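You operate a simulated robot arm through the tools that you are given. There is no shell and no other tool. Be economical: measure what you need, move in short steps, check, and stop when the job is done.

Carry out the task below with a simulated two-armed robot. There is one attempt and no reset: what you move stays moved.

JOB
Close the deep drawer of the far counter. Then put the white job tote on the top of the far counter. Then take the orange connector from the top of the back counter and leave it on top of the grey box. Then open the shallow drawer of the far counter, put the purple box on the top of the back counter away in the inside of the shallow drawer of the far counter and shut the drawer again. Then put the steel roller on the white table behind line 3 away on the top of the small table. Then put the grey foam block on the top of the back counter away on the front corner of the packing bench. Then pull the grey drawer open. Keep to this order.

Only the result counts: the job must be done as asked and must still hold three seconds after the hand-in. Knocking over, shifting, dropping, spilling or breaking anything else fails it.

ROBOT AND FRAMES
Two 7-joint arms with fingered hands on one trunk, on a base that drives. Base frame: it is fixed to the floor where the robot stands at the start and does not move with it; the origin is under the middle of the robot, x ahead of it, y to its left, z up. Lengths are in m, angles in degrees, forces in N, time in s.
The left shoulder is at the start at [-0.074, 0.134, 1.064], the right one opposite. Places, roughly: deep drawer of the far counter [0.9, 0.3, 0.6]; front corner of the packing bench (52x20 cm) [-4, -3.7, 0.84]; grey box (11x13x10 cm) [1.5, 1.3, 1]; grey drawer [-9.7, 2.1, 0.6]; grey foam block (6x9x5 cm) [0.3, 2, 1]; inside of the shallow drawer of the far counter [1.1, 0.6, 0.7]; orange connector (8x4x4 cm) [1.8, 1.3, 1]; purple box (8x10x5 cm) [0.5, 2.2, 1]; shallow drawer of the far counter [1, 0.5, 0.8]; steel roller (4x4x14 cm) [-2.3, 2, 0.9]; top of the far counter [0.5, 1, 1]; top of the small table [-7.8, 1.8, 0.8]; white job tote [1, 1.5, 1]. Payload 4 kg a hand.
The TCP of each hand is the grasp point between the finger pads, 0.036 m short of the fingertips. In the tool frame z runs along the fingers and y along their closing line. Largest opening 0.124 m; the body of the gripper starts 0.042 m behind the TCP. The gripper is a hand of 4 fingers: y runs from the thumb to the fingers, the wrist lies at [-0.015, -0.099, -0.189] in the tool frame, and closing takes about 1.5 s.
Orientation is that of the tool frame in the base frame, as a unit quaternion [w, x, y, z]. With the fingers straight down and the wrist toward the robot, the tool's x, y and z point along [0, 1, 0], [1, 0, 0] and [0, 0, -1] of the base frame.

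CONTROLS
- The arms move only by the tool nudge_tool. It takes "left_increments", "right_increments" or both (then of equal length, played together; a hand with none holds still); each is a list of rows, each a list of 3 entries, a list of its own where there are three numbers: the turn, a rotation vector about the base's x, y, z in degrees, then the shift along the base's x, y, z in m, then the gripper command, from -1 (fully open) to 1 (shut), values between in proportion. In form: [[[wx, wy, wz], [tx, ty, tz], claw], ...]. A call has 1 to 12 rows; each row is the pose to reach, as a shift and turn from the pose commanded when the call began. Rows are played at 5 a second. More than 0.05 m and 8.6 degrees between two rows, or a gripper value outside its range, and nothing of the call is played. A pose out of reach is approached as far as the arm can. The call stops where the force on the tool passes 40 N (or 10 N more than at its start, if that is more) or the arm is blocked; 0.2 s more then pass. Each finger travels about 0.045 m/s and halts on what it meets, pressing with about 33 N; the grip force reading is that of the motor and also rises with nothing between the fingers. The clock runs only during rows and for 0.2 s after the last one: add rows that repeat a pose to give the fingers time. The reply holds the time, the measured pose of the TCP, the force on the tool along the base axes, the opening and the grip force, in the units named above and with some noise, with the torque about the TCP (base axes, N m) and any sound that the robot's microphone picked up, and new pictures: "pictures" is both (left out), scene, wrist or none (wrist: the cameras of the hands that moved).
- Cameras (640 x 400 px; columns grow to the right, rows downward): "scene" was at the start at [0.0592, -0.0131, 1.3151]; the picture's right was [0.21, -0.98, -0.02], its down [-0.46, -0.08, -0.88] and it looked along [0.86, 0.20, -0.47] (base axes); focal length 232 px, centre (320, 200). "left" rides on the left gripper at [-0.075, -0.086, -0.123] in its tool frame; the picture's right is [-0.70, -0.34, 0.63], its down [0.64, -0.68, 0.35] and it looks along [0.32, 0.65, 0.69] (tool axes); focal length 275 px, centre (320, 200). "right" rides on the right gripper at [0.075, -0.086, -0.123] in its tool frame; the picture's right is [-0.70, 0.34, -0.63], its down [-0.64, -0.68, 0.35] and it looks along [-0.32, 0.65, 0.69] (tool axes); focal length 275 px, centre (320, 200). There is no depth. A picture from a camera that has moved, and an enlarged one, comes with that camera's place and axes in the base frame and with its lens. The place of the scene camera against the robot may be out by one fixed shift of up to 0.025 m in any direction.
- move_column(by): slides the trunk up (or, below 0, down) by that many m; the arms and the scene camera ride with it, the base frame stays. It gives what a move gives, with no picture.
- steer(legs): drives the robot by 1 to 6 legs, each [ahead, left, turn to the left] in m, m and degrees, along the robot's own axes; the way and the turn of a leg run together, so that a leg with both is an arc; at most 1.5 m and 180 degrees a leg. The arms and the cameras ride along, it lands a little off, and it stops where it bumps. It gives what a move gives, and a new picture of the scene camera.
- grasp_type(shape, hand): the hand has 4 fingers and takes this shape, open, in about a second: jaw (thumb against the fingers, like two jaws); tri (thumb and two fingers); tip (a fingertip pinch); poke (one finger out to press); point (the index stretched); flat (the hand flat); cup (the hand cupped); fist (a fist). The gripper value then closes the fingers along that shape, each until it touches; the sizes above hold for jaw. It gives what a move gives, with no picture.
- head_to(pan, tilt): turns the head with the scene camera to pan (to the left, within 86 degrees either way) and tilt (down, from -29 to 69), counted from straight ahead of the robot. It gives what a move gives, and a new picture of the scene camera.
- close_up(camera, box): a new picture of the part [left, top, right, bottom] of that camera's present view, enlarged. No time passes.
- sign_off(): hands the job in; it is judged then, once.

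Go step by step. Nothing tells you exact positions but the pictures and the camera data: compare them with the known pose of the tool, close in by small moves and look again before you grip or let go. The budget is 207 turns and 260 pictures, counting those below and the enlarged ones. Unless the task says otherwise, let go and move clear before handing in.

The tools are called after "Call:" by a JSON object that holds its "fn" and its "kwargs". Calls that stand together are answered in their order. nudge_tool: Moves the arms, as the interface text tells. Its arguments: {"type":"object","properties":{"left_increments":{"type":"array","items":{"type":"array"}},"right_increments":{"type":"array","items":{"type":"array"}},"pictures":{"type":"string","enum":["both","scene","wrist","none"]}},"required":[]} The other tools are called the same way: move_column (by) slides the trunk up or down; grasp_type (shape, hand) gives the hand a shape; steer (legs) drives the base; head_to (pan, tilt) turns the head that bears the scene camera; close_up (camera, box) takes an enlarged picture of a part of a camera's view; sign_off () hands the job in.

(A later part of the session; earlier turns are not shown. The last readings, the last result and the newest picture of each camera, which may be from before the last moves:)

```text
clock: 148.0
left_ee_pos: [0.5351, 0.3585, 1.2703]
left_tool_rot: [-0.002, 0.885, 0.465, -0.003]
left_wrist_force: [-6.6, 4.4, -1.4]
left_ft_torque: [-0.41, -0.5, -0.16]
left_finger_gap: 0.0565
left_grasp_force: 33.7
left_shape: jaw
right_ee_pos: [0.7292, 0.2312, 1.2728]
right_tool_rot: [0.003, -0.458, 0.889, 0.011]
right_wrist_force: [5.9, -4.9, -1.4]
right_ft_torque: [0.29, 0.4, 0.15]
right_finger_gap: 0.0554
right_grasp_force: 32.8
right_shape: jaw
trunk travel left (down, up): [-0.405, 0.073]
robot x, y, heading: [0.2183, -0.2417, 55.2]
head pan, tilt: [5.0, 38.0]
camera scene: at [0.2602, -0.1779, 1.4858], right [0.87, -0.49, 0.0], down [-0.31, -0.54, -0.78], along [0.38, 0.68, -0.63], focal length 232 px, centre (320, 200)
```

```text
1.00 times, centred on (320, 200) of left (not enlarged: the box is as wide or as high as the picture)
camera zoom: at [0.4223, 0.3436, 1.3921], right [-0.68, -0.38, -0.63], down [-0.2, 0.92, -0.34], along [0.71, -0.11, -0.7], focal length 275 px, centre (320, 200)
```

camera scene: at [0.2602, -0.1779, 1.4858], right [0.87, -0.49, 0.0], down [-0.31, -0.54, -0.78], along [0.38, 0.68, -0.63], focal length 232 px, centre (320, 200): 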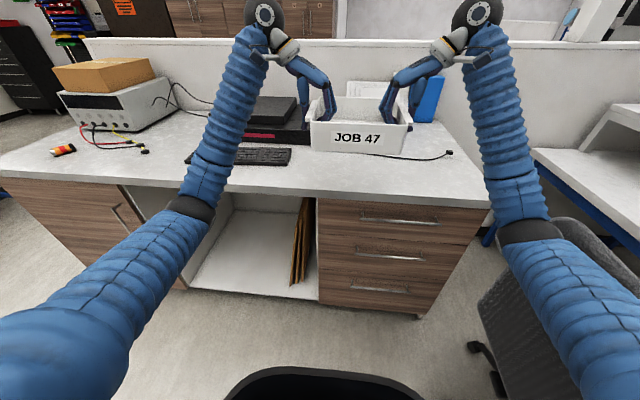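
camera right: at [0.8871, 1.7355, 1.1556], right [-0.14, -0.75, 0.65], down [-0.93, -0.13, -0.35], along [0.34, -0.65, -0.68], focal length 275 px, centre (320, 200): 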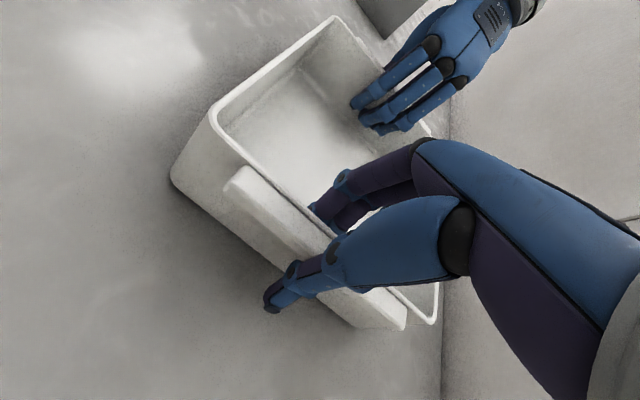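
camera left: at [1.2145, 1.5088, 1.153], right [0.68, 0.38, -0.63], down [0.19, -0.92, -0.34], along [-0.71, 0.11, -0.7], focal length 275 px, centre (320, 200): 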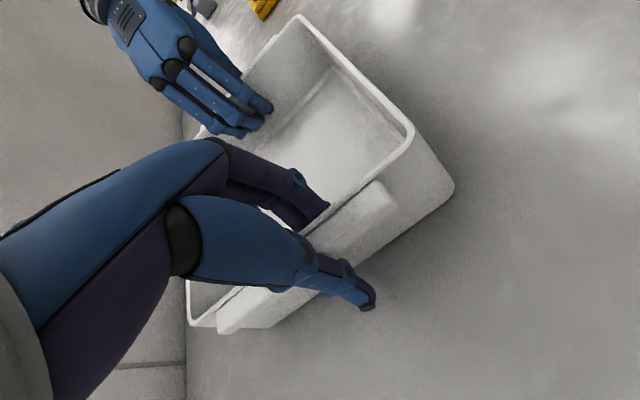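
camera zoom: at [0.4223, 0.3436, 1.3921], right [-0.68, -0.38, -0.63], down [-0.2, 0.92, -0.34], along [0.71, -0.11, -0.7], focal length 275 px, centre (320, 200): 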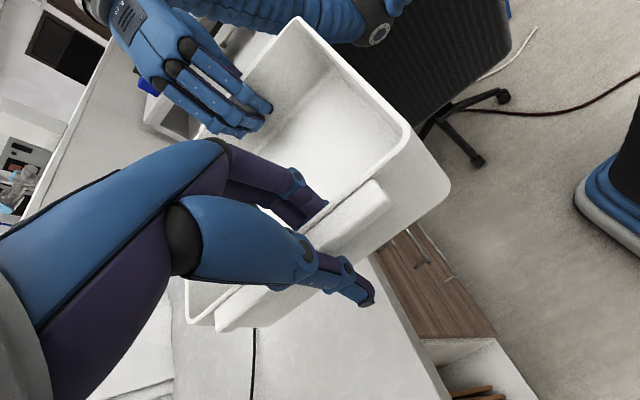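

Counter edge is at n≈0.68, cable at n≈1.0; tote should go to n≈0.71–0.92. Move forward and down to just above the counter.

Call:
{"fn": "nudge_tool", "kwargs": {"left_increments": [[[0, 0, 0], [0.018, 0.027, 0], 1], [[0, 0, 0], [0.037, 0.054, 0], 1], [[0, 0, 0], [0.055, 0.081, 0], 1], [[0, 0, 0], [0.074, 0.108, 0], 1], [[0, 0, 0], [0.092, 0.135, 0], 1], [[0, 0, 0], [0.111, 0.162, -0.01], 1], [[0, 0, 0], [0.111, 0.162, -0.05], 1], [[0, 0, 0], [0.111, 0.162, -0.09], 1], [[0, 0, 0], [0.111, 0.162, -0.13], 1], [[0, 0, 0], [0.111, 0.162, -0.17], 1]], "right_increments": [[[0, 0, 0], [0.018, 0.027, 0], 1], [[0, 0, 0], [0.037, 0.054, 0], 1], [[0, 0, 0], [0.055, 0.081, 0], 1], [[0, 0, 0], [0.074, 0.108, 0], 1], [[0, 0, 0], [0.092, 0.135, 0], 1], [[0, 0, 0], [0.111, 0.162, -0.01], 1], [[0, 0, 0], [0.111, 0.162, -0.05], 1], [[0, 0, 0], [0.111, 0.162, -0.09], 1], [[0, 0, 0], [0.111, 0.162, -0.13], 1], [[0, 0, 0], [0.111, 0.162, -0.17], 1]]}}

```text
clock: 150.2
left_ee_pos: [0.6464, 0.5203, 1.0986]
left_tool_rot: [-0.002, 0.885, 0.466, -0.003]
left_wrist_force: [-5.4, 2.8, -1.5]
left_ft_torque: [-0.38, -0.45, -0.21]
left_finger_gap: 0.0564
left_grasp_force: 33.1
left_shape: jaw
right_ee_pos: [0.8387, 0.3936, 1.1014]
right_tool_rot: [0.004, -0.457, 0.889, 0.011]
right_wrist_force: [6.3, -3.1, -1.2]
right_ft_torque: [0.33, 0.44, 0.12]
right_finger_gap: 0.0556
right_grasp_force: 33.0
right_shape: jaw
trunk travel left (down, up): [-0.405, 0.073]
robot x, y, heading: [0.2181, -0.2449, 55.4]
head pan, tilt: [5.0, 38.0]
camera scene: at [0.2611, -0.1769, 1.4856], right [0.87, -0.49, 0.0], down [-0.31, -0.55, -0.78], along [0.38, 0.68, -0.63], focal length 232 px, centre (320, 200)
camera right: at [0.8662, 0.2806, 1.223], right [0.13, 0.75, 0.65], down [0.93, 0.14, -0.35], along [-0.35, 0.65, -0.68], focal length 275 px, centre (320, 200)
camera left: at [0.5341, 0.5073, 1.2219], right [-0.68, -0.38, -0.63], down [-0.2, 0.92, -0.34], along [0.71, -0.11, -0.7], focal length 275 px, centre (320, 200)
```

scene: 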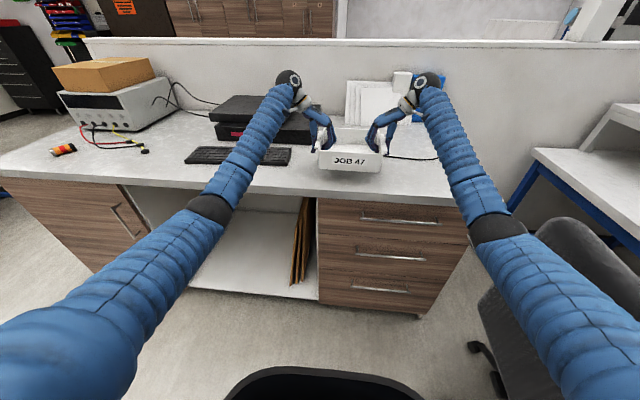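
right: 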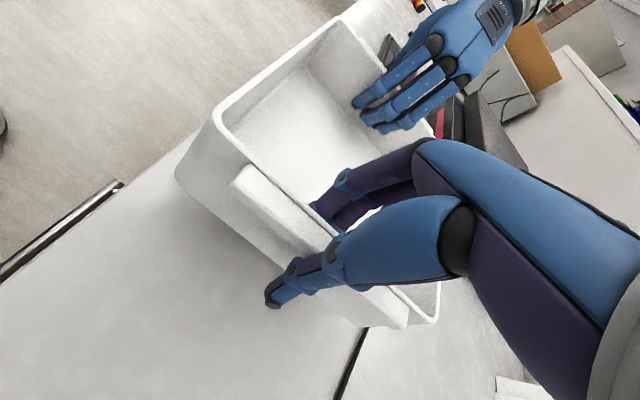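
left: 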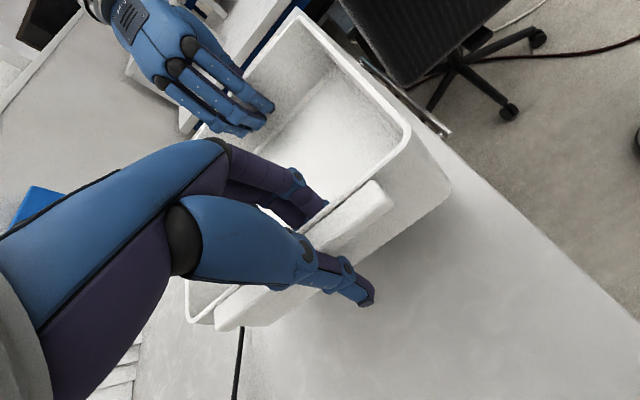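

Placement is clear of cable and edge. Lowering gently.

Call:
{"fn": "nudge_tool", "kwargs": {"left_increments": [[[0, 0, 0], [0, 0, -0.02], 1], [[0, 0, 0], [0, 0, -0.035], 1], [[0, 0, 0], [0, 0, -0.045], 1], [[0, 0, 0], [0, 0, -0.052], 1], [[0, 0, 0], [0, 0, -0.059], 1], [[0, 0, 0], [0, 0, -0.064], 1], [[0, 0, 0], [0, 0, -0.068], 1]], "right_increments": [[[0, 0, 0], [0, 0, -0.02], 1], [[0, 0, 0], [0, 0, -0.035], 1], [[0, 0, 0], [0, 0, -0.045], 1], [[0, 0, 0], [0, 0, -0.052], 1], [[0, 0, 0], [0, 0, -0.059], 1], [[0, 0, 0], [0, 0, -0.064], 1], [[0, 0, 0], [0, 0, -0.068], 1]], "pictures": "wrist"}}

```text
clock: 151.8
left_ee_pos: [0.6447, 0.5203, 1.0323]
left_tool_rot: [-0.002, 0.885, 0.466, -0.003]
left_wrist_force: [-1.1, 1.2, -1.0]
left_ft_torque: [-0.43, -0.55, -0.19]
left_finger_gap: 0.0567
left_grasp_force: 32.9
left_shape: jaw
right_ee_pos: [0.8391, 0.3939, 1.0346]
right_tool_rot: [0.003, -0.458, 0.889, 0.011]
right_wrist_force: [1.8, -1.2, -1.6]
right_ft_torque: [0.34, 0.49, 0.14]
right_finger_gap: 0.0555
right_grasp_force: 33.7
right_shape: jaw
trunk travel left (down, up): [-0.405, 0.073]
robot x, y, heading: [0.2164, -0.2423, 55.5]
head pan, tilt: [5.0, 38.0]
camera right: at [0.8666, 0.2806, 1.1558], right [0.13, 0.75, 0.65], down [0.93, 0.14, -0.35], along [-0.35, 0.65, -0.68], focal length 275 px, centre (320, 200)
camera left: at [0.5327, 0.5059, 1.1544], right [-0.68, -0.38, -0.63], down [-0.2, 0.92, -0.34], along [0.71, -0.11, -0.7], focal length 275 px, centre (320, 200)
```

right: 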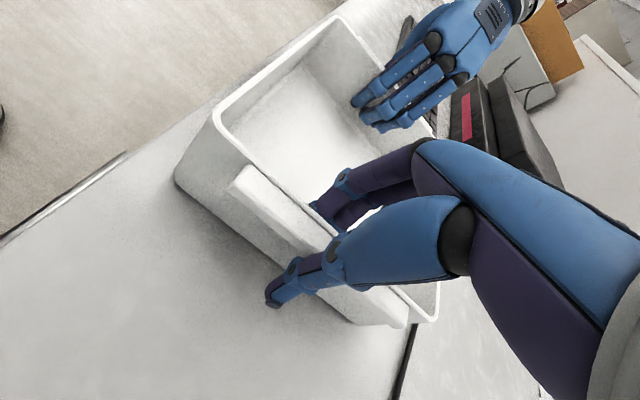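
left: 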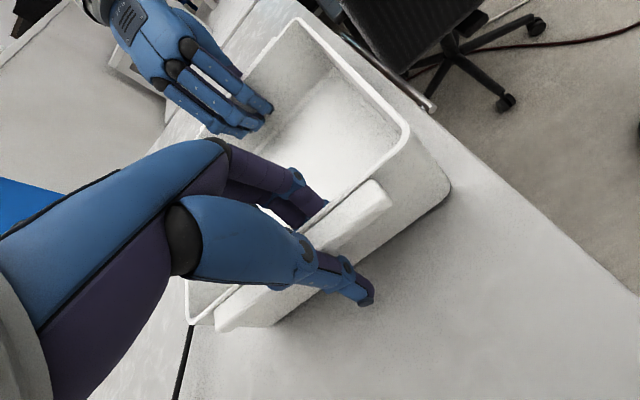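

Not yet touching; lower in small steps until a force shows.

Call:
{"fn": "nudge_tool", "kwargs": {"left_increments": [[[0, 0, 0], [0, 0, -0.003], 1], [[0, 0, 0], [0, 0, -0.006], 1], [[0, 0, 0], [0, 0, -0.009], 1], [[0, 0, 0], [0, 0, -0.012], 1]], "right_increments": [[[0, 0, 0], [0, 0, -0.003], 1], [[0, 0, 0], [0, 0, -0.006], 1], [[0, 0, 0], [0, 0, -0.009], 1], [[0, 0, 0], [0, 0, -0.012], 1]], "pictures": "none"}}

```text
clock: 152.9
left_ee_pos: [0.6457, 0.5195, 1.0291]
left_tool_rot: [-0.002, 0.886, 0.465, 0.003]
left_wrist_force: [-4.1, 2.6, 18.2]
left_ft_torque: [-0.51, -0.52, -0.26]
left_finger_gap: 0.0568
left_grasp_force: 33.1
left_shape: jaw
right_ee_pos: [0.8401, 0.3925, 1.031]
right_tool_rot: [0.008, -0.459, 0.888, 0.016]
right_wrist_force: [1.7, -2.9, 20.6]
right_ft_torque: [0.3, 0.58, 0.17]
right_finger_gap: 0.056
right_grasp_force: 33.4
right_shape: jaw
trunk travel left (down, up): [-0.405, 0.073]
robot x, y, heading: [0.219, -0.2469, 55.0]
head pan, tilt: [5.0, 38.0]
stopped in row 4 (right hand): the force on the tool passed its limit at 41 N (the readings are from after the stop); the commanded pose is now the measured one
```

Contact made. Raise by 2 mm to relieve pressure, then open slowly and rise.

Call:
{"fn": "nudge_tool", "kwargs": {"left_increments": [[[0, 0, 0], [0, 0, 0.001], 1], [[0, 0, 0], [0, 0, 0.001], 0.5], [[0, 0, 0], [0, 0, 0.001], 0.2], [[0, 0, 0], [0, 0, 0.001], -0.1], [[0, 0, 0], [0, 0, 0.001], -0.4], [[0, 0, 0], [0, 0, 0.001], -0.7], [[0, 0, 0], [0, 0, 0.001], -1], [[0, 0, 0], [0, 0, 0.001], -1], [[0, 0, 0], [0, 0, 0.001], -1]], "right_increments": [[[0, 0, 0], [0, 0, 0.001], 1], [[0, 0, 0], [0, 0, 0.001], 0.5], [[0, 0, 0], [0, 0, 0.001], 0.2], [[0, 0, 0], [0, 0, 0.001], -0.1], [[0, 0, 0], [0, 0, 0.001], -0.4], [[0, 0, 0], [0, 0, 0.001], -0.7], [[0, 0, 0], [0, 0, 0.001], -1], [[0, 0, 0], [0, 0, 0.001], -1], [[0, 0, 0], [0, 0, 0.001], -1]], "pictures": "wrist"}}

```text
clock: 154.9
left_ee_pos: [0.6462, 0.5207, 1.0248]
left_tool_rot: [-0.002, 0.885, 0.466, 0.0]
left_wrist_force: [-0.2, 0.5, 0.2]
left_ft_torque: [0.0, 0.0, 0.0]
left_finger_gap: 0.1237
left_grasp_force: 0.1
left_shape: jaw
right_ee_pos: [0.841, 0.3948, 1.0249]
right_tool_rot: [0.005, -0.458, 0.889, 0.013]
right_wrist_force: [-0.5, 0.6, 0.3]
right_ft_torque: [0.02, 0.02, 0.01]
right_finger_gap: 0.1237
right_grasp_force: 0.0
right_shape: jaw
trunk travel left (down, up): [-0.405, 0.073]
robot x, y, heading: [0.2137, -0.2453, 55.4]
head pan, tilt: [5.0, 38.0]
camera right: at [0.8669, 0.2806, 1.1476], right [0.13, 0.74, 0.65], down [0.93, 0.14, -0.34], along [-0.35, 0.65, -0.67], focal length 275 px, centre (320, 200)
camera left: at [0.5329, 0.5066, 1.1459], right [-0.67, -0.38, -0.63], down [-0.2, 0.92, -0.34], along [0.71, -0.1, -0.69], focal length 275 px, centre (320, 200)
```

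right: 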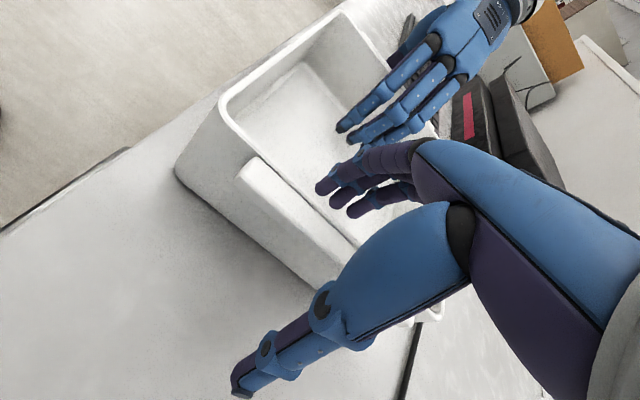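
left: 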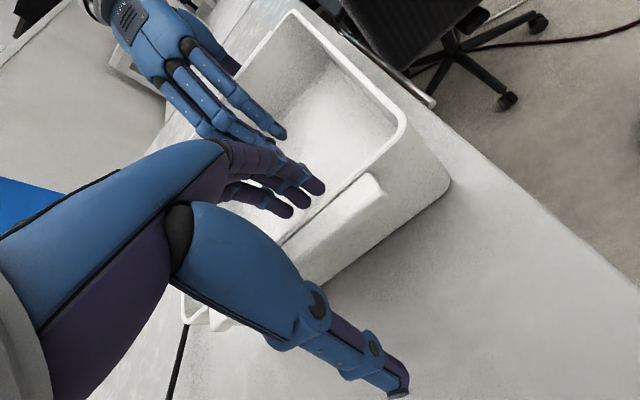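

Tote released. Rise straight up, then turn hands back to the forward pose.

Call:
{"fn": "nudge_tool", "kwargs": {"left_increments": [[[0, 0, 0], [0, 0, 0.05], -1], [[0, 0, 0], [0, 0, 0.1], -1], [[0, 0, 0], [0, 0, 0.15], -1], [[0, 0, 0], [0, 0, 0.2], -1], [[0, 0, 0], [-0.02, -0.03, 0.23], -1], [[0, 0, 0], [-0.04, -0.06, 0.26], -1]], "right_increments": [[[0, 0, 0], [0, 0, 0.05], -1], [[0, 0, 0], [0, 0, 0.1], -1], [[0, 0, 0], [0, 0, 0.15], -1], [[0, 0, 0], [0, 0, 0.2], -1], [[0, 0, 0], [-0.02, -0.03, 0.23], -1], [[0, 0, 0], [-0.04, -0.06, 0.26], -1]], "pictures": "scene"}}

Call:
{"fn": "nudge_tool", "kwargs": {"left_increments": [[[0, 0, 8.2], [-0.02, -0.01, 0.01], -1], [[0, 0, 16.4], [-0.04, -0.02, 0.02], -1], [[0, 0, 24.6], [-0.06, -0.03, 0.03], -1], [[0, 0, 32.8], [-0.08, -0.04, 0.04], -1], [[0, 0, 41], [-0.1, -0.05, 0.05], -1], [[0, 0, 49.2], [-0.12, -0.06, 0.06], -1], [[0, 0, 57.4], [-0.14, -0.07, 0.07], -1], [[0, 0, 65.6], [-0.16, -0.08, 0.08], -1], [[0, 0, 73.8], [-0.18, -0.09, 0.09], -1], [[0, 0, 82], [-0.2, -0.1, 0.1], -1], [[0, 0, 90], [-0.22, -0.11, 0.11], -1]], "right_increments": [[[0, 0, -8.2], [0, -0.02, 0.01], -1], [[0, 0, -16.4], [0, -0.04, 0.02], -1], [[0, 0, -24.6], [0, -0.06, 0.03], -1], [[0, 0, -32.8], [0, -0.08, 0.04], -1], [[0, 0, -41], [0, -0.1, 0.05], -1], [[0, 0, -49.2], [0, -0.12, 0.06], -1], [[0, 0, -57.4], [0, -0.14, 0.07], -1], [[0, 0, -65.6], [0, -0.16, 0.08], -1], [[0, 0, -73.8], [0, -0.18, 0.09], -1], [[0, 0, -82], [0, -0.2, 0.1], -1], [[0, 0, -90], [0, -0.22, 0.11], -1]], "pictures": "scene"}}

```text
clock: 156.3
left_ee_pos: [0.6056, 0.4576, 1.2874]
left_tool_rot: [-0.002, 0.885, 0.466, 0.0]
left_wrist_force: [-0.5, 0.4, -0.2]
left_ft_torque: [0.03, -0.04, -0.02]
left_finger_gap: 0.1238
left_grasp_force: 0.0
left_shape: jaw
right_ee_pos: [0.7998, 0.3356, 1.2888]
right_tool_rot: [0.006, -0.459, 0.888, 0.013]
right_wrist_force: [0.1, 0.0, 0.6]
right_ft_torque: [0.01, 0.01, 0.01]
right_finger_gap: 0.1238
right_grasp_force: 0.0
right_shape: jaw
trunk travel left (down, up): [-0.405, 0.073]
robot x, y, heading: [0.219, -0.2424, 55.5]
head pan, tilt: [5.0, 38.0]
camera scene: at [0.2593, -0.1797, 1.4861], right [0.87, -0.49, 0.0], down [-0.31, -0.54, -0.78], along [0.38, 0.68, -0.63], focal length 232 px, centre (320, 200)
```

scene: 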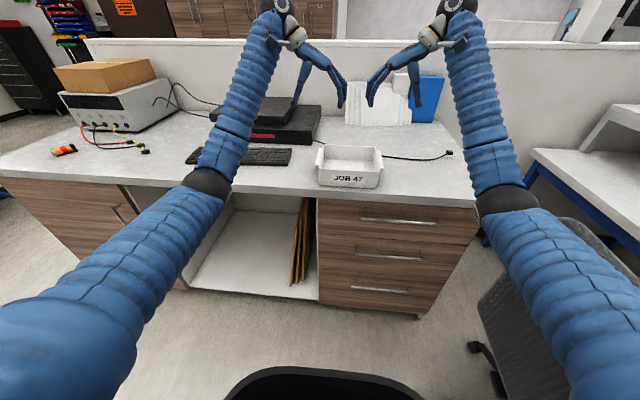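

```text
clock: 158.7
left_ee_pos: [0.3856, 0.3488, 1.3975]
left_tool_rot: [-0.002, 0.295, 0.956, -0.001]
left_wrist_force: [-0.7, -0.6, 1.3]
left_ft_torque: [0.03, -0.02, 0.03]
left_finger_gap: 0.1235
left_grasp_force: 0.1
left_shape: jaw
right_ee_pos: [0.7995, 0.1123, 1.4002]
right_tool_rot: [0.014, 0.305, 0.952, 0.006]
right_wrist_force: [-0.9, -0.4, 0.0]
right_ft_torque: [0.05, -0.02, -0.03]
right_finger_gap: 0.1238
right_grasp_force: 0.0
right_shape: jaw
trunk travel left (down, up): [-0.405, 0.073]
robot x, y, heading: [0.218, -0.2485, 55.8]
head pan, tilt: [5.0, 38.0]
camera scene: at [0.2585, -0.1807, 1.4862], right [0.87, -0.49, 0.0], down [-0.31, -0.54, -0.78], along [0.38, 0.68, -0.62], focal length 232 px, centre (320, 200)
```

scene: 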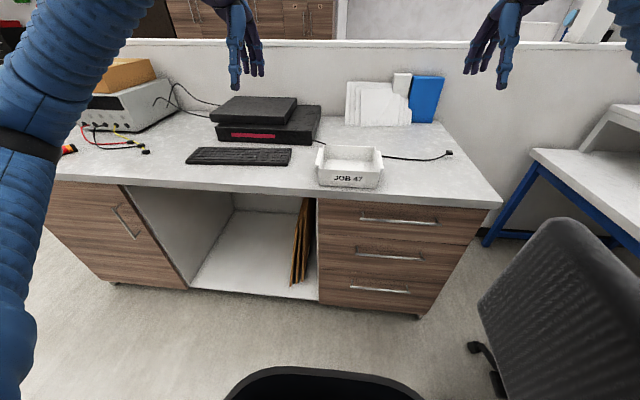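

Tote is standing on the far counter. Now drive back round to the back counter for the orange connector.

Call:
{"fn": "steer", "kwargs": {"legs": [[0, 1.2, 0], [0, 0.9, 0], [1.5, 0, 0], [1.05, 0, 0], [0, 0, -180], [-0.38, 0, 0]]}}

```text
clock: 174.0
left_ee_pos: [-0.7169, 2.483, 1.3979]
left_tool_rot: [0.002, 0.296, 0.955, 0.001]
left_wrist_force: [-0.2, 0.5, 0.5]
left_ft_torque: [-0.02, -0.01, -0.03]
left_finger_gap: 0.1237
left_grasp_force: 0.1
left_shape: jaw
right_ee_pos: [-0.2983, 2.2449, 1.3965]
right_tool_rot: [0.016, 0.309, 0.951, 0.001]
right_wrist_force: [0.7, -0.1, 1.3]
right_ft_torque: [-0.03, -0.01, 0.01]
right_finger_gap: 0.1239
right_grasp_force: 0.1
right_shape: jaw
trunk travel left (down, up): [-0.405, 0.073]
robot x, y, heading: [-0.876, 1.8893, 55.5]
head pan, tilt: [5.0, 38.0]
stopped in leg 3: the robot was blocked; the commanded pose is now the measured one
camera scene: at [-0.8454, 1.9531, 1.4868], right [0.87, -0.49, 0.0], down [-0.3, -0.54, -0.78], along [0.39, 0.68, -0.62], focal length 232 px, centre (320, 200)
```

scene: 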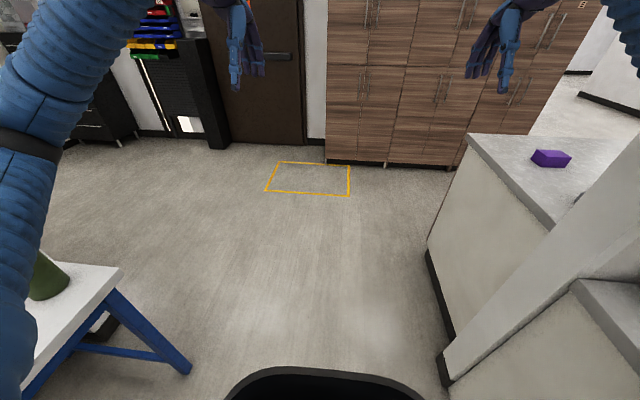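

Blocked partway; my left arm may be near the bottle on the table, or the right arm near the partition. Let me look both sides before moving.

Call:
{"fn": "head_to", "kwargs": {"pan": 55, "tilt": 30}}

Call:
{"fn": "head_to", "kwargs": {"pan": -55, "tilt": 30}}

```text
clock: 175.2
left_ee_pos: [-0.7187, 2.4795, 1.4002]
left_tool_rot: [0.002, 0.296, 0.955, 0.002]
left_wrist_force: [-0.4, 0.3, 0.1]
left_ft_torque: [-0.04, 0.0, 0.01]
left_finger_gap: 0.1237
left_grasp_force: 0.0
left_shape: jaw
right_ee_pos: [-0.2978, 2.2422, 1.3955]
right_tool_rot: [0.017, 0.306, 0.952, 0.003]
right_wrist_force: [0.5, -0.3, -0.4]
right_ft_torque: [-0.01, 0.01, -0.01]
right_finger_gap: 0.1239
right_grasp_force: 0.0
right_shape: jaw
trunk travel left (down, up): [-0.405, 0.073]
robot x, y, heading: [-0.8789, 1.8915, 55.5]
head pan, tilt: [55.0, 30.0]
camera scene: at [-0.9189, 1.9595, 1.4989], right [0.94, 0.35, 0.0], down [0.18, -0.47, -0.86], along [-0.3, 0.81, -0.51], focal length 232 px, centre (320, 200)
```

scene: 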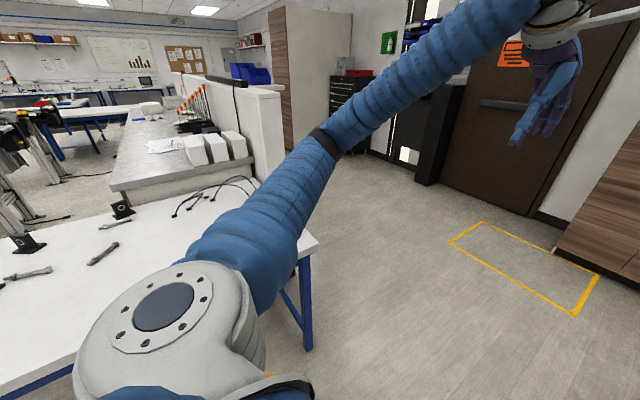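

```text
clock: 177.1
left_ee_pos: [-0.7172, 2.4793, 1.4]
left_tool_rot: [0.001, 0.295, 0.955, 0.003]
left_wrist_force: [-0.6, -0.3, -0.1]
left_ft_torque: [0.0, 0.01, 0.02]
left_finger_gap: 0.1236
left_grasp_force: 0.1
left_shape: jaw
right_ee_pos: [-0.2984, 2.2428, 1.396]
right_tool_rot: [0.015, 0.308, 0.951, 0.002]
right_wrist_force: [-0.2, 0.1, -0.2]
right_ft_torque: [-0.01, -0.03, 0.0]
right_finger_gap: 0.1237
right_grasp_force: 0.0
right_shape: jaw
trunk travel left (down, up): [-0.405, 0.073]
robot x, y, heading: [-0.8759, 1.8896, 55.6]
head pan, tilt: [-55.0, 30.0]
camera scene: at [-0.7965, 1.8752, 1.4994], right [0.01, -1.0, 0.01], down [-0.5, -0.01, -0.87], along [0.87, 0.01, -0.5], focal length 232 px, centre (320, 200)
```

scene: 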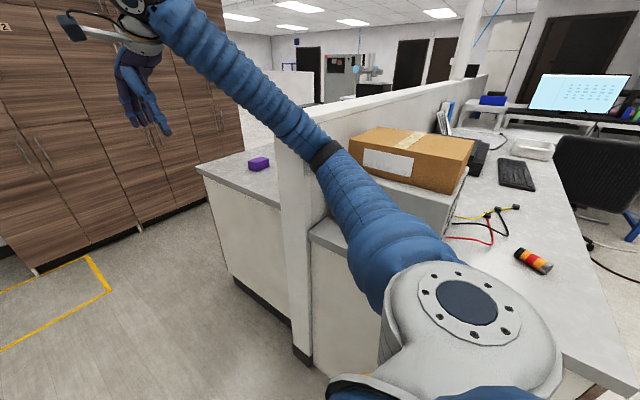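

The right elbow is against the partition end. I'll back up slightly and bring hands forward and inward so the elbows sit narrower.

Call:
{"fn": "steer", "kwargs": {"legs": [[-0.2, 0, 0]]}}

Call:
{"fn": "nudge_tool", "kwargs": {"left_increments": [[[0, 0, 0], [0.029, 0.02, 0], -1], [[0, 0, 0], [0.058, 0.04, 0], -1], [[0, 0, 0], [0.087, 0.06, 0], -1], [[0, 0, 0], [0.115, 0.079, 0], -1]], "right_increments": [[[0, 0, 0], [-0.01, 0.037, 0], -1], [[0, 0, 0], [-0.021, 0.075, 0], -1], [[0, 0, 0], [-0.032, 0.112, 0], -1], [[0, 0, 0], [-0.042, 0.15, 0], -1]], "pictures": "none"}}

Call:
{"fn": "head_to", "kwargs": {"pan": 0, "tilt": 15}}

```text
clock: 178.7
left_ee_pos: [-0.8204, 2.3235, 1.3952]
left_tool_rot: [-0.002, 0.295, 0.956, -0.001]
left_wrist_force: [0.0, -0.6, -0.9]
left_ft_torque: [0.05, -0.01, 0.01]
left_finger_gap: 0.1236
left_grasp_force: 0.2
left_shape: jaw
right_ee_pos: [-0.4, 2.0846, 1.39]
right_tool_rot: [0.012, 0.307, 0.952, -0.001]
right_wrist_force: [0.9, 0.5, 0.3]
right_ft_torque: [0.03, -0.02, -0.01]
right_finger_gap: 0.1239
right_grasp_force: 0.0
right_shape: jaw
trunk travel left (down, up): [-0.405, 0.073]
robot x, y, heading: [-0.9851, 1.7329, 55.8]
head pan, tilt: [-55.0, 30.0]
camera scene: at [-0.8975, 1.7193, 1.4986], right [0.01, -1.0, 0.01], down [-0.51, -0.01, -0.86], along [0.86, 0.0, -0.51], focal length 232 px, centre (320, 200)
```

scene: 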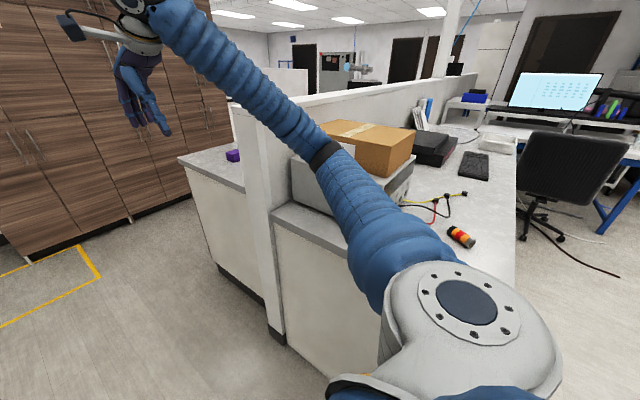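

```text
clock: 179.7
left_ee_pos: [-0.7024, 2.408, 1.3933]
left_tool_rot: [-0.001, 0.295, 0.956, -0.003]
left_wrist_force: [-0.1, 0.4, 0.5]
left_ft_torque: [-0.02, -0.01, -0.01]
left_finger_gap: 0.1239
left_grasp_force: 0.1
left_shape: jaw
right_ee_pos: [-0.441, 2.2394, 1.3874]
right_tool_rot: [0.013, 0.307, 0.952, -0.003]
right_wrist_force: [0.5, 0.6, -0.1]
right_ft_torque: [-0.03, 0.01, 0.01]
right_finger_gap: 0.1239
right_grasp_force: 0.0
right_shape: jaw
trunk travel left (down, up): [-0.405, 0.073]
robot x, y, heading: [-0.9887, 1.7221, 55.5]
head pan, tilt: [-55.0, 30.0]
```

```text
clock: 180.9
left_ee_pos: [-0.7058, 2.4048, 1.396]
left_tool_rot: [-0.003, 0.295, 0.956, -0.002]
left_wrist_force: [0.5, -0.6, 0.5]
left_ft_torque: [0.01, 0.02, 0.0]
left_finger_gap: 0.1238
left_grasp_force: 0.0
left_shape: jaw
right_ee_pos: [-0.4406, 2.2351, 1.3892]
right_tool_rot: [0.012, 0.307, 0.952, -0.002]
right_wrist_force: [-0.5, 0.3, 0.2]
right_ft_torque: [-0.03, 0.0, 0.01]
right_finger_gap: 0.1239
right_grasp_force: 0.0
right_shape: jaw
trunk travel left (down, up): [-0.405, 0.073]
robot x, y, heading: [-0.9916, 1.7317, 55.9]
head pan, tilt: [0.0, 15.0]
camera scene: at [-0.9344, 1.7963, 1.5223], right [0.82, -0.57, 0.0], down [-0.15, -0.22, -0.96], along [0.54, 0.79, -0.27], focal length 232 px, centre (320, 200)
```

scene: 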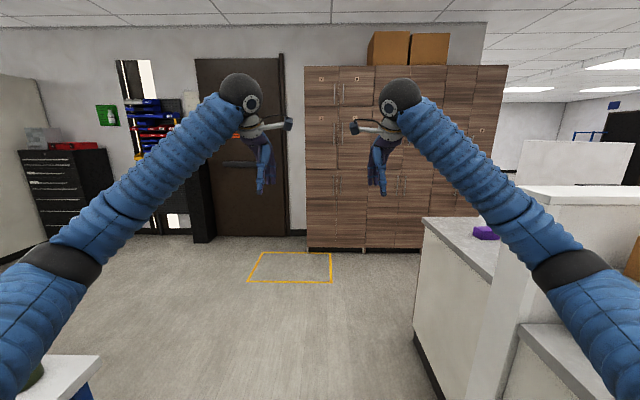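

Elbows still wide; extend both hands further forward to straighten the arms and shift base slightly left.

Call:
{"fn": "nudge_tool", "kwargs": {"left_increments": [[[0, 0, 0], [0.023, 0.033, 0], -1], [[0, 0, 0], [0.045, 0.066, 0], -1], [[0, 0, 0], [0.068, 0.099, 0], -1], [[0, 0, 0], [0.09, 0.132, 0], -1], [[0, 0, 0], [0.113, 0.165, 0], -1]], "right_increments": [[[0, 0, 0], [0.023, 0.033, 0], -1], [[0, 0, 0], [0.045, 0.066, 0], -1], [[0, 0, 0], [0.068, 0.099, 0], -1], [[0, 0, 0], [0.09, 0.132, 0], -1], [[0, 0, 0], [0.113, 0.165, 0], -1]], "pictures": "none"}}

Call:
{"fn": "steer", "kwargs": {"legs": [[0, 0.06, 0], [0.4, 0, 0]]}}

```text
clock: 182.1
left_ee_pos: [-0.5904, 2.5724, 1.3939]
left_tool_rot: [-0.002, 0.295, 0.956, -0.002]
left_wrist_force: [0.5, 0.0, 0.2]
left_ft_torque: [-0.04, -0.02, 0.03]
left_finger_gap: 0.1237
left_grasp_force: 0.0
left_shape: jaw
right_ee_pos: [-0.3283, 2.4039, 1.3886]
right_tool_rot: [0.013, 0.308, 0.951, -0.003]
right_wrist_force: [0.5, -0.4, 0.1]
right_ft_torque: [0.0, -0.01, 0.01]
right_finger_gap: 0.1237
right_grasp_force: 0.0
right_shape: jaw
trunk travel left (down, up): [-0.405, 0.073]
robot x, y, heading: [-0.9846, 1.7306, 55.7]
head pan, tilt: [0.0, 15.0]
```

```text
clock: 185.1
left_ee_pos: [-0.4157, 2.934, 1.3958]
left_tool_rot: [-0.003, 0.294, 0.956, -0.002]
left_wrist_force: [0.1, -0.4, 1.3]
left_ft_torque: [-0.02, -0.03, -0.01]
left_finger_gap: 0.1237
left_grasp_force: 0.0
left_shape: jaw
right_ee_pos: [-0.1552, 2.7657, 1.3895]
right_tool_rot: [0.012, 0.307, 0.952, -0.002]
right_wrist_force: [0.0, 0.0, 0.0]
right_ft_torque: [0.01, 0.01, 0.0]
right_finger_gap: 0.1239
right_grasp_force: 0.1
right_shape: jaw
trunk travel left (down, up): [-0.405, 0.073]
robot x, y, heading: [-0.8121, 2.0923, 55.7]
head pan, tilt: [0.0, 15.0]
camera scene: at [-0.758, 2.1594, 1.5223], right [0.83, -0.56, 0.0], down [-0.15, -0.23, -0.96], along [0.54, 0.79, -0.27], focal length 232 px, centre (320, 200)
```

scene: 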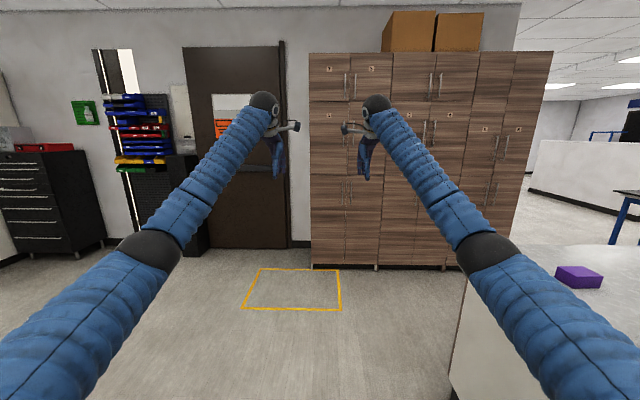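

Through. Continue into the aisle, turn round, back off and strafe along.

Call:
{"fn": "steer", "kwargs": {"legs": [[1.05, 0, 0], [0, 0, -180], [-0.58, 0, 0], [0, 1.5, 0], [0, 0.8, 0]]}}

Call:
{"fn": "head_to", "kwargs": {"pan": 5, "tilt": 40}}

```text
clock: 211.8
left_ee_pos: [1.7138, 1.4009, 1.396]
left_tool_rot: [-0.002, 0.962, -0.273, 0.002]
left_wrist_force: [-0.2, -0.2, 0.1]
left_ft_torque: [-0.01, 0.02, 0.02]
left_finger_gap: 0.124
left_grasp_force: 0.1
left_shape: jaw
right_ee_pos: [1.4435, 1.5571, 1.3894]
right_tool_rot: [-0.002, 0.959, -0.283, -0.013]
right_wrist_force: [0.1, -0.4, 0.2]
right_ft_torque: [-0.02, 0.0, -0.04]
right_finger_gap: 0.1238
right_grasp_force: 0.1
right_shape: jaw
trunk travel left (down, up): [-0.405, 0.073]
robot x, y, heading: [2.0685, 2.2635, -121.7]
head pan, tilt: [0.0, 15.0]
camera scene: at [2.0239, 2.1791, 1.5223], right [-0.85, 0.53, 0.0], down [0.14, 0.23, -0.96], along [-0.51, -0.82, -0.27], focal length 232 px, centre (320, 200)
```

scene: 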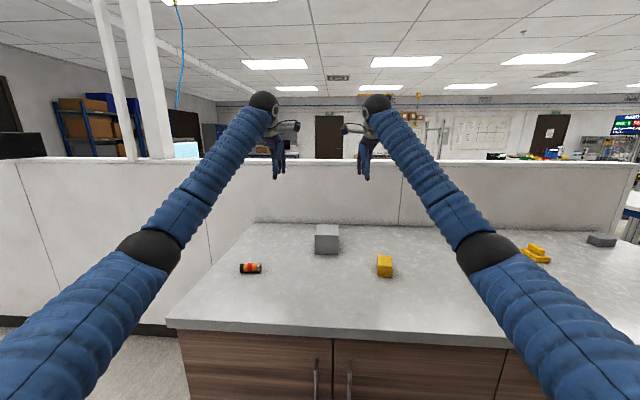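

```text
clock: 212.7
left_ee_pos: [1.7128, 1.4022, 1.3944]
left_tool_rot: [-0.001, 0.962, -0.273, 0.002]
left_wrist_force: [0.1, -0.5, 0.0]
left_ft_torque: [0.0, -0.03, 0.03]
left_finger_gap: 0.1235
left_grasp_force: 0.1
left_shape: jaw
right_ee_pos: [1.444, 1.5573, 1.3885]
right_tool_rot: [-0.002, 0.958, -0.286, -0.013]
right_wrist_force: [-0.3, 0.2, 0.2]
right_ft_torque: [-0.01, -0.01, 0.02]
right_finger_gap: 0.1236
right_grasp_force: 0.0
right_shape: jaw
trunk travel left (down, up): [-0.405, 0.073]
robot x, y, heading: [2.0697, 2.264, -121.7]
head pan, tilt: [5.0, 40.0]
camera scene: at [2.0345, 2.1834, 1.4829], right [-0.89, 0.45, 0.0], down [0.3, 0.58, -0.76], along [-0.34, -0.68, -0.65], focal length 232 px, centre (320, 200)
```

scene: 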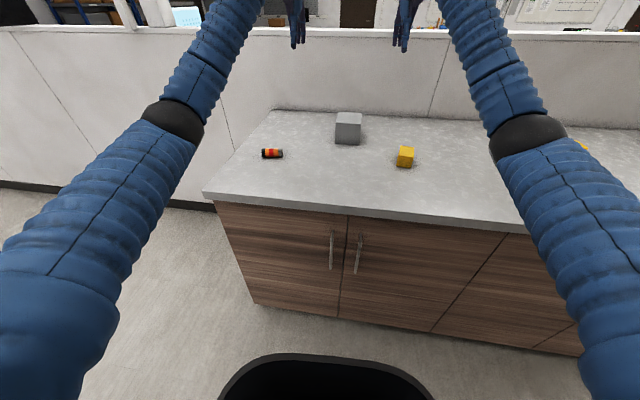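

Turning to align and easing toward the connector (≈e 0.77, n 2.11).

Call:
{"fn": "steer", "kwargs": {"legs": [[0, 0, -2.8], [0.2, 0.2, 0]]}}

```text
clock: 215.1
left_ee_pos: [1.7202, 1.1373, 1.3959]
left_tool_rot: [-0.003, 0.955, -0.297, 0.002]
left_wrist_force: [0.0, 0.1, -0.6]
left_ft_torque: [0.01, 0.01, -0.03]
left_finger_gap: 0.1239
left_grasp_force: 0.1
left_shape: jaw
right_ee_pos: [1.4593, 1.3078, 1.3899]
right_tool_rot: [-0.003, 0.951, -0.309, -0.013]
right_wrist_force: [-0.4, -0.5, -0.5]
right_ft_torque: [0.0, 0.01, -0.01]
right_finger_gap: 0.124
right_grasp_force: 0.1
right_shape: jaw
trunk travel left (down, up): [-0.405, 0.073]
robot x, y, heading: [2.1176, 1.9783, -124.6]
head pan, tilt: [5.0, 40.0]
camera scene: at [2.0814, 1.9019, 1.4829], right [-0.87, 0.5, 0.0], down [0.32, 0.57, -0.76], along [-0.37, -0.66, -0.65], focal length 232 px, centre (320, 200)
```

scene: 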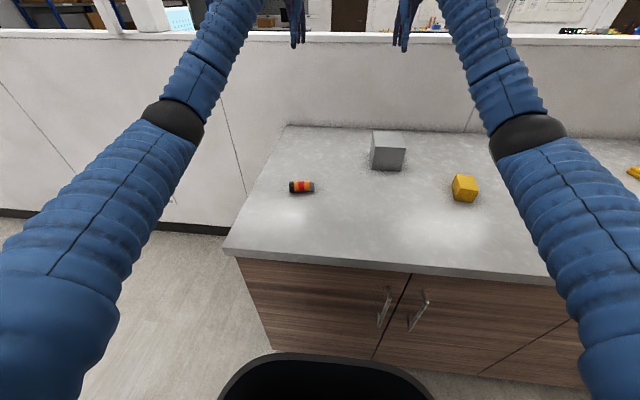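

Bring the left hand above the connector.

Call:
{"fn": "nudge_tool", "kwargs": {"left_increments": [[[0, 0, 0], [0.02, 0.029, -0.02], -1], [[0, 0, 0], [0.04, 0.058, -0.04], -1], [[0, 0, 0], [0.06, 0.087, -0.06], -1], [[0, 0, 0], [0.08, 0.116, -0.08], -1], [[0, 0, 0], [0.1, 0.145, -0.11], -1], [[0, 0, 0], [0.115, 0.17, -0.15], -1], [[0, 0, 0], [0.115, 0.175, -0.19], -1], [[0, 0, 0], [0.115, 0.175, -0.22], -1]]}}

```text
clock: 216.9
left_ee_pos: [1.8369, 1.3134, 1.1748]
left_tool_rot: [-0.001, 0.955, -0.296, 0.001]
left_wrist_force: [0.3, -0.8, 0.4]
left_ft_torque: [0.0, 0.02, 0.0]
left_finger_gap: 0.1234
left_grasp_force: 0.1
left_shape: jaw
right_ee_pos: [1.4601, 1.3059, 1.39]
right_tool_rot: [-0.002, 0.951, -0.31, -0.014]
right_wrist_force: [0.1, -0.1, 1.1]
right_ft_torque: [-0.02, 0.04, 0.01]
right_finger_gap: 0.1238
right_grasp_force: 0.1
right_shape: jaw
trunk travel left (down, up): [-0.405, 0.073]
robot x, y, heading: [2.1202, 1.9785, -124.6]
head pan, tilt: [5.0, 40.0]
camera scene: at [2.0816, 1.9023, 1.4828], right [-0.87, 0.49, 0.0], down [0.32, 0.57, -0.76], along [-0.37, -0.66, -0.65], focal length 232 px, centre (320, 200)
camera left: at [1.8238, 1.4251, 1.2971], right [-0.38, 0.67, -0.63], down [0.92, 0.2, -0.34], along [-0.11, -0.71, -0.69], focal length 275 px, centre (320, 200)
```

scene: 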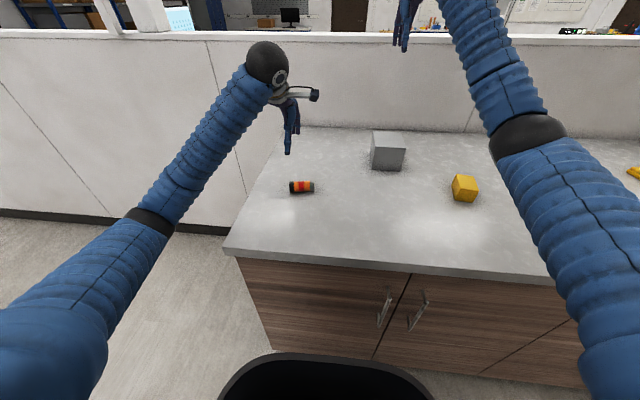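
left: 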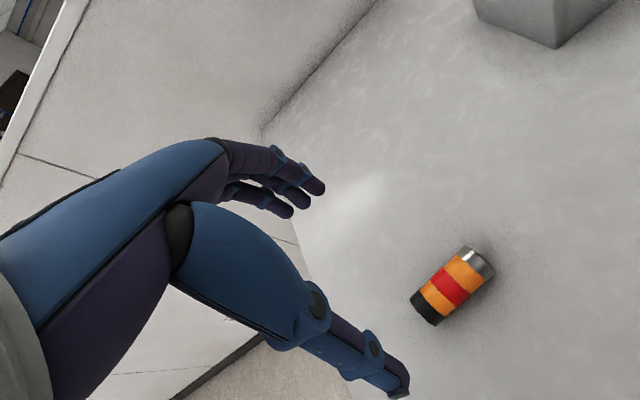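

Connector centre ≈[1.824,1.332], axis at ~156°. Align the hand and lower most of the way.

Call:
{"fn": "nudge_tool", "kwargs": {"left_increments": [[[0, 0, 5], [-0.007, 0.01, -0.03], -1], [[0, 0, 10], [-0.0134, 0.0186, -0.06], -1], [[0, 0, 10.5], [-0.0134, 0.0186, -0.09], -1], [[0, 0, 10.5], [-0.0134, 0.0186, -0.115], -1]], "pictures": "wrist"}}

```text
clock: 217.9
left_ee_pos: [1.8212, 1.3302, 1.0613]
left_tool_rot: [-0.002, 0.978, -0.208, 0.001]
left_wrist_force: [-1.1, -0.5, 0.4]
left_ft_torque: [-0.01, 0.0, 0.01]
left_finger_gap: 0.1239
left_grasp_force: 0.1
left_shape: jaw
right_ee_pos: [1.4593, 1.307, 1.39]
right_tool_rot: [-0.002, 0.951, -0.31, -0.012]
right_wrist_force: [0.2, -0.2, 0.0]
right_ft_torque: [-0.02, 0.01, -0.02]
right_finger_gap: 0.1239
right_grasp_force: 0.0
right_shape: jaw
trunk travel left (down, up): [-0.405, 0.073]
robot x, y, heading: [2.1186, 1.9787, -125.0]
head pan, tilt: [5.0, 40.0]
camera left: at [1.787, 1.4381, 1.1828], right [-0.5, 0.59, -0.63], down [0.87, 0.36, -0.34], along [0.03, -0.72, -0.69], focal length 275 px, centre (320, 200)
```

left: 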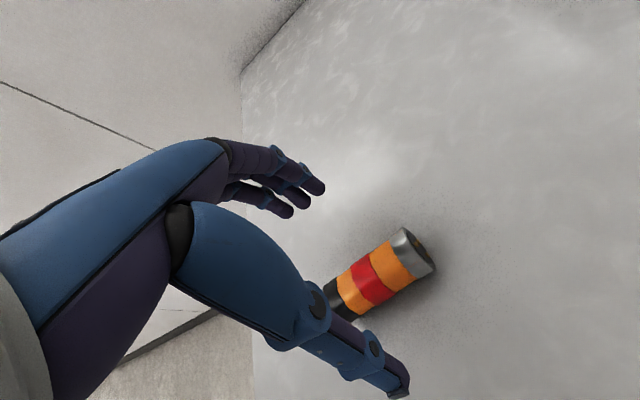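

Call:
{"fn": "nudge_tool", "kwargs": {"left_increments": [[[0, 0, 0], [0.001, 0, -0.02], -1], [[0, 0, 0], [0.001, 0, -0.04], -1], [[0, 0, 0], [0.001, 0, -0.056], -1], [[0, 0, 0], [0.001, 0, -0.056], -0.4], [[0, 0, 0], [0.001, 0, -0.056], 0.2], [[0, 0, 0], [0.001, 0, -0.056], 0.6], [[0, 0, 0], [0.001, 0, -0.056], 1], [[0, 0, 0], [0.001, 0, -0.056], 1], [[0, 0, 0], [0.001, 0, -0.056], 1], [[0, 0, 0], [0.001, 0, -0.056], 1], [[0, 0, 0], [0.001, 0, -0.056], 1]], "pictures": "wrist"}}

```text
clock: 220.5
left_ee_pos: [1.8301, 1.3169, 1.0325]
left_tool_rot: [0.018, 0.98, -0.197, -0.008]
left_wrist_force: [0.5, -0.5, 5.4]
left_ft_torque: [0.09, 0.01, 0.03]
left_finger_gap: 0.0321
left_grasp_force: 33.1
left_shape: jaw
right_ee_pos: [1.461, 1.3083, 1.386]
right_tool_rot: [-0.001, 0.951, -0.309, -0.013]
right_wrist_force: [-1.0, -0.6, 0.1]
right_ft_torque: [-0.03, 0.0, -0.02]
right_finger_gap: 0.1239
right_grasp_force: 0.1
right_shape: jaw
trunk travel left (down, up): [-0.405, 0.073]
robot x, y, heading: [2.1192, 1.9752, -124.6]
head pan, tilt: [5.0, 40.0]
stopped in row 11 (left hand): the arm was blocked; the commanded pose is now the measured one
camera left: at [1.7966, 1.4276, 1.1504], right [-0.53, 0.56, -0.64], down [0.85, 0.37, -0.38], along [0.02, -0.74, -0.67], focal length 275 px, centre (320, 200)
```

left: 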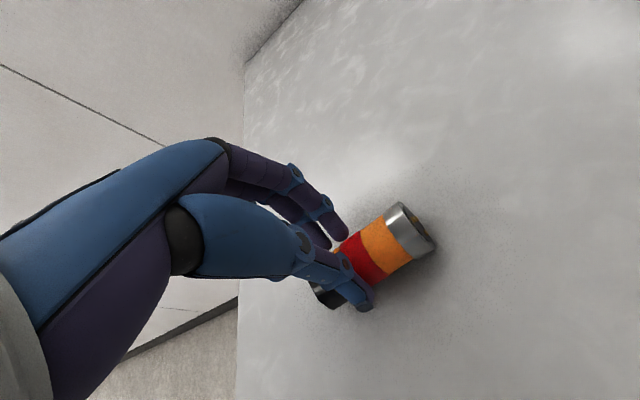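

The fingers closed on the connector (hand got pushed up slightly by the tips). Lift and check.

Call:
{"fn": "nudge_tool", "kwargs": {"left_increments": [[[0, 0, 0], [0, 0, 0.02], 1], [[0, 0, 0], [0, 0, 0.05], 1], [[0, 0, 0], [0, 0, 0.09], 1], [[0, 0, 0], [0, 0, 0.13], 1], [[0, 0, 0], [0, 0, 0.16], 1]]}}

```text
clock: 221.7
left_ee_pos: [1.8248, 1.3174, 1.1889]
left_tool_rot: [0.013, 0.98, -0.201, -0.005]
left_wrist_force: [0.1, 0.1, -0.4]
left_ft_torque: [0.01, -0.02, -0.03]
left_finger_gap: 0.0322
left_grasp_force: 32.8
left_shape: jaw
right_ee_pos: [1.4577, 1.3078, 1.3895]
right_tool_rot: [-0.003, 0.951, -0.309, -0.013]
right_wrist_force: [0.0, 0.7, -1.0]
right_ft_torque: [0.0, 0.0, 0.05]
right_finger_gap: 0.1239
right_grasp_force: 0.0
right_shape: jaw
trunk travel left (down, up): [-0.405, 0.073]
robot x, y, heading: [2.1199, 1.9775, -124.5]
head pan, tilt: [5.0, 40.0]
camera scene: at [2.0806, 1.9028, 1.4829], right [-0.87, 0.49, 0.0], down [0.32, 0.57, -0.76], along [-0.37, -0.66, -0.65], focal length 232 px, centre (320, 200)
camera left: at [1.7903, 1.4281, 1.3082], right [-0.52, 0.57, -0.64], down [0.86, 0.36, -0.37], along [0.02, -0.74, -0.68], focal length 275 px, centre (320, 200)
```

scene: 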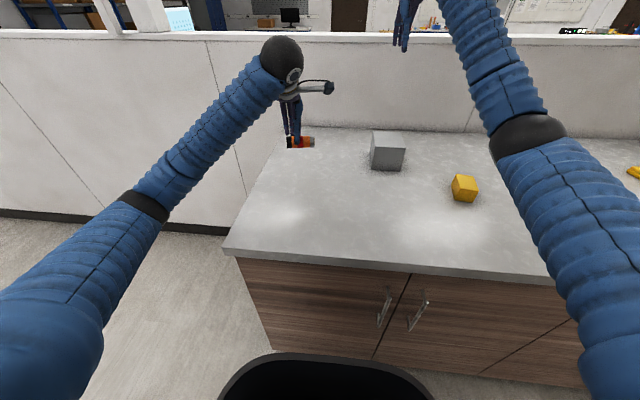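
left: 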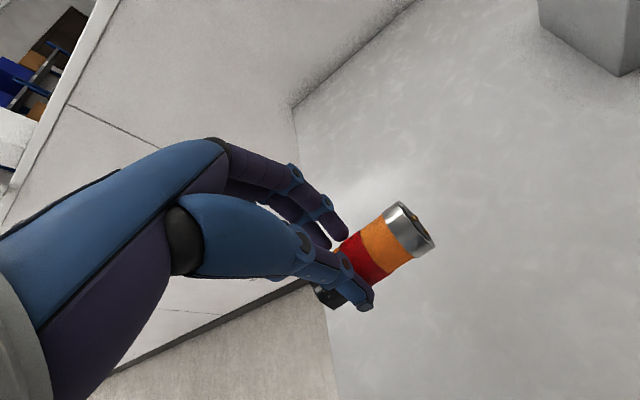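

Connector held. Strafe right so the left hand lines up with the grey box.

Call:
{"fn": "steer", "kwargs": {"legs": [[0, -0.25, 0]]}}

Call:
{"fn": "nudge_tool", "kwargs": {"left_increments": [[[0, 0, 0], [-0.01, -0.015, 0.03], 1], [[0, 0, 0], [-0.02, -0.03, 0.06], 1], [[0, 0, 0], [-0.035, -0.05, 0.06], 1], [[0, 0, 0], [-0.05, -0.075, 0.06], 1]]}}

```text
clock: 223.5
left_ee_pos: [1.6158, 1.4613, 1.1899]
left_tool_rot: [0.013, 0.979, -0.202, -0.005]
left_wrist_force: [-1.0, 0.7, -0.5]
left_ft_torque: [-0.04, -0.02, -0.02]
left_finger_gap: 0.0321
left_grasp_force: 33.5
left_shape: jaw
right_ee_pos: [1.2503, 1.4527, 1.3897]
right_tool_rot: [-0.002, 0.951, -0.31, -0.012]
right_wrist_force: [-0.2, 0.5, -0.2]
right_ft_torque: [-0.03, -0.03, 0.02]
right_finger_gap: 0.1239
right_grasp_force: 0.0
right_shape: jaw
trunk travel left (down, up): [-0.405, 0.073]
robot x, y, heading: [1.9124, 2.1206, -124.8]
head pan, tilt: [5.0, 40.0]
camera scene: at [1.8737, 2.046, 1.4829], right [-0.87, 0.5, 0.0], down [0.33, 0.57, -0.76], along [-0.38, -0.66, -0.65], focal length 232 px, centre (320, 200)
```

scene: 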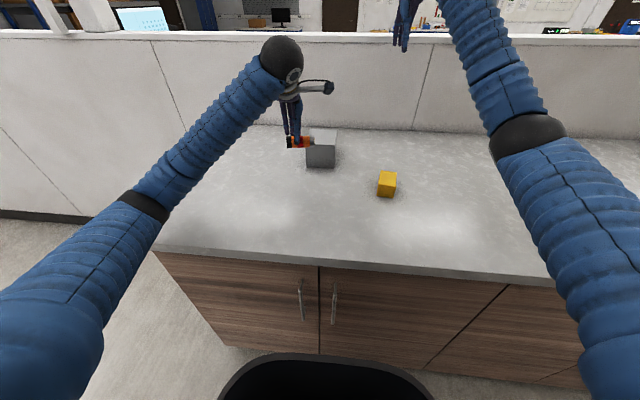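

```text
clock: 224.5
left_ee_pos: [1.5673, 1.3843, 1.2478]
left_tool_rot: [0.013, 0.979, -0.201, -0.007]
left_wrist_force: [-0.6, -0.8, 0.2]
left_ft_torque: [0.02, -0.01, 0.0]
left_finger_gap: 0.0322
left_grasp_force: 32.8
left_shape: jaw
right_ee_pos: [1.2515, 1.4513, 1.3886]
right_tool_rot: [-0.002, 0.951, -0.31, -0.012]
right_wrist_force: [0.7, -0.1, -0.8]
right_ft_torque: [0.01, -0.01, 0.0]
right_finger_gap: 0.1239
right_grasp_force: 0.1
right_shape: jaw
trunk travel left (down, up): [-0.405, 0.073]
robot x, y, heading: [1.9105, 2.1209, -125.1]
head pan, tilt: [5.0, 40.0]
camera scene: at [1.8737, 2.0452, 1.4828], right [-0.87, 0.5, 0.0], down [0.33, 0.57, -0.76], along [-0.37, -0.66, -0.65], focal length 232 px, centre (320, 200)
camera left: at [1.5325, 1.4944, 1.3668], right [-0.52, 0.57, -0.64], down [0.86, 0.36, -0.37], along [0.02, -0.74, -0.68], focal length 275 px, centre (320, 200)
```

scene: 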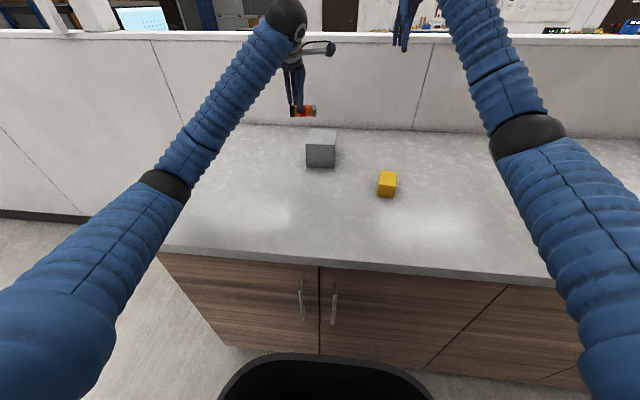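
left: 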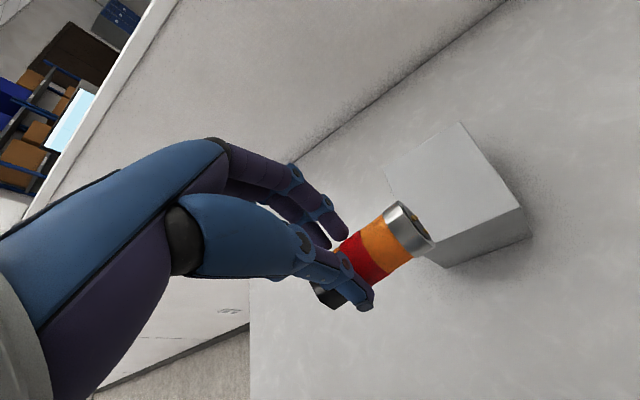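

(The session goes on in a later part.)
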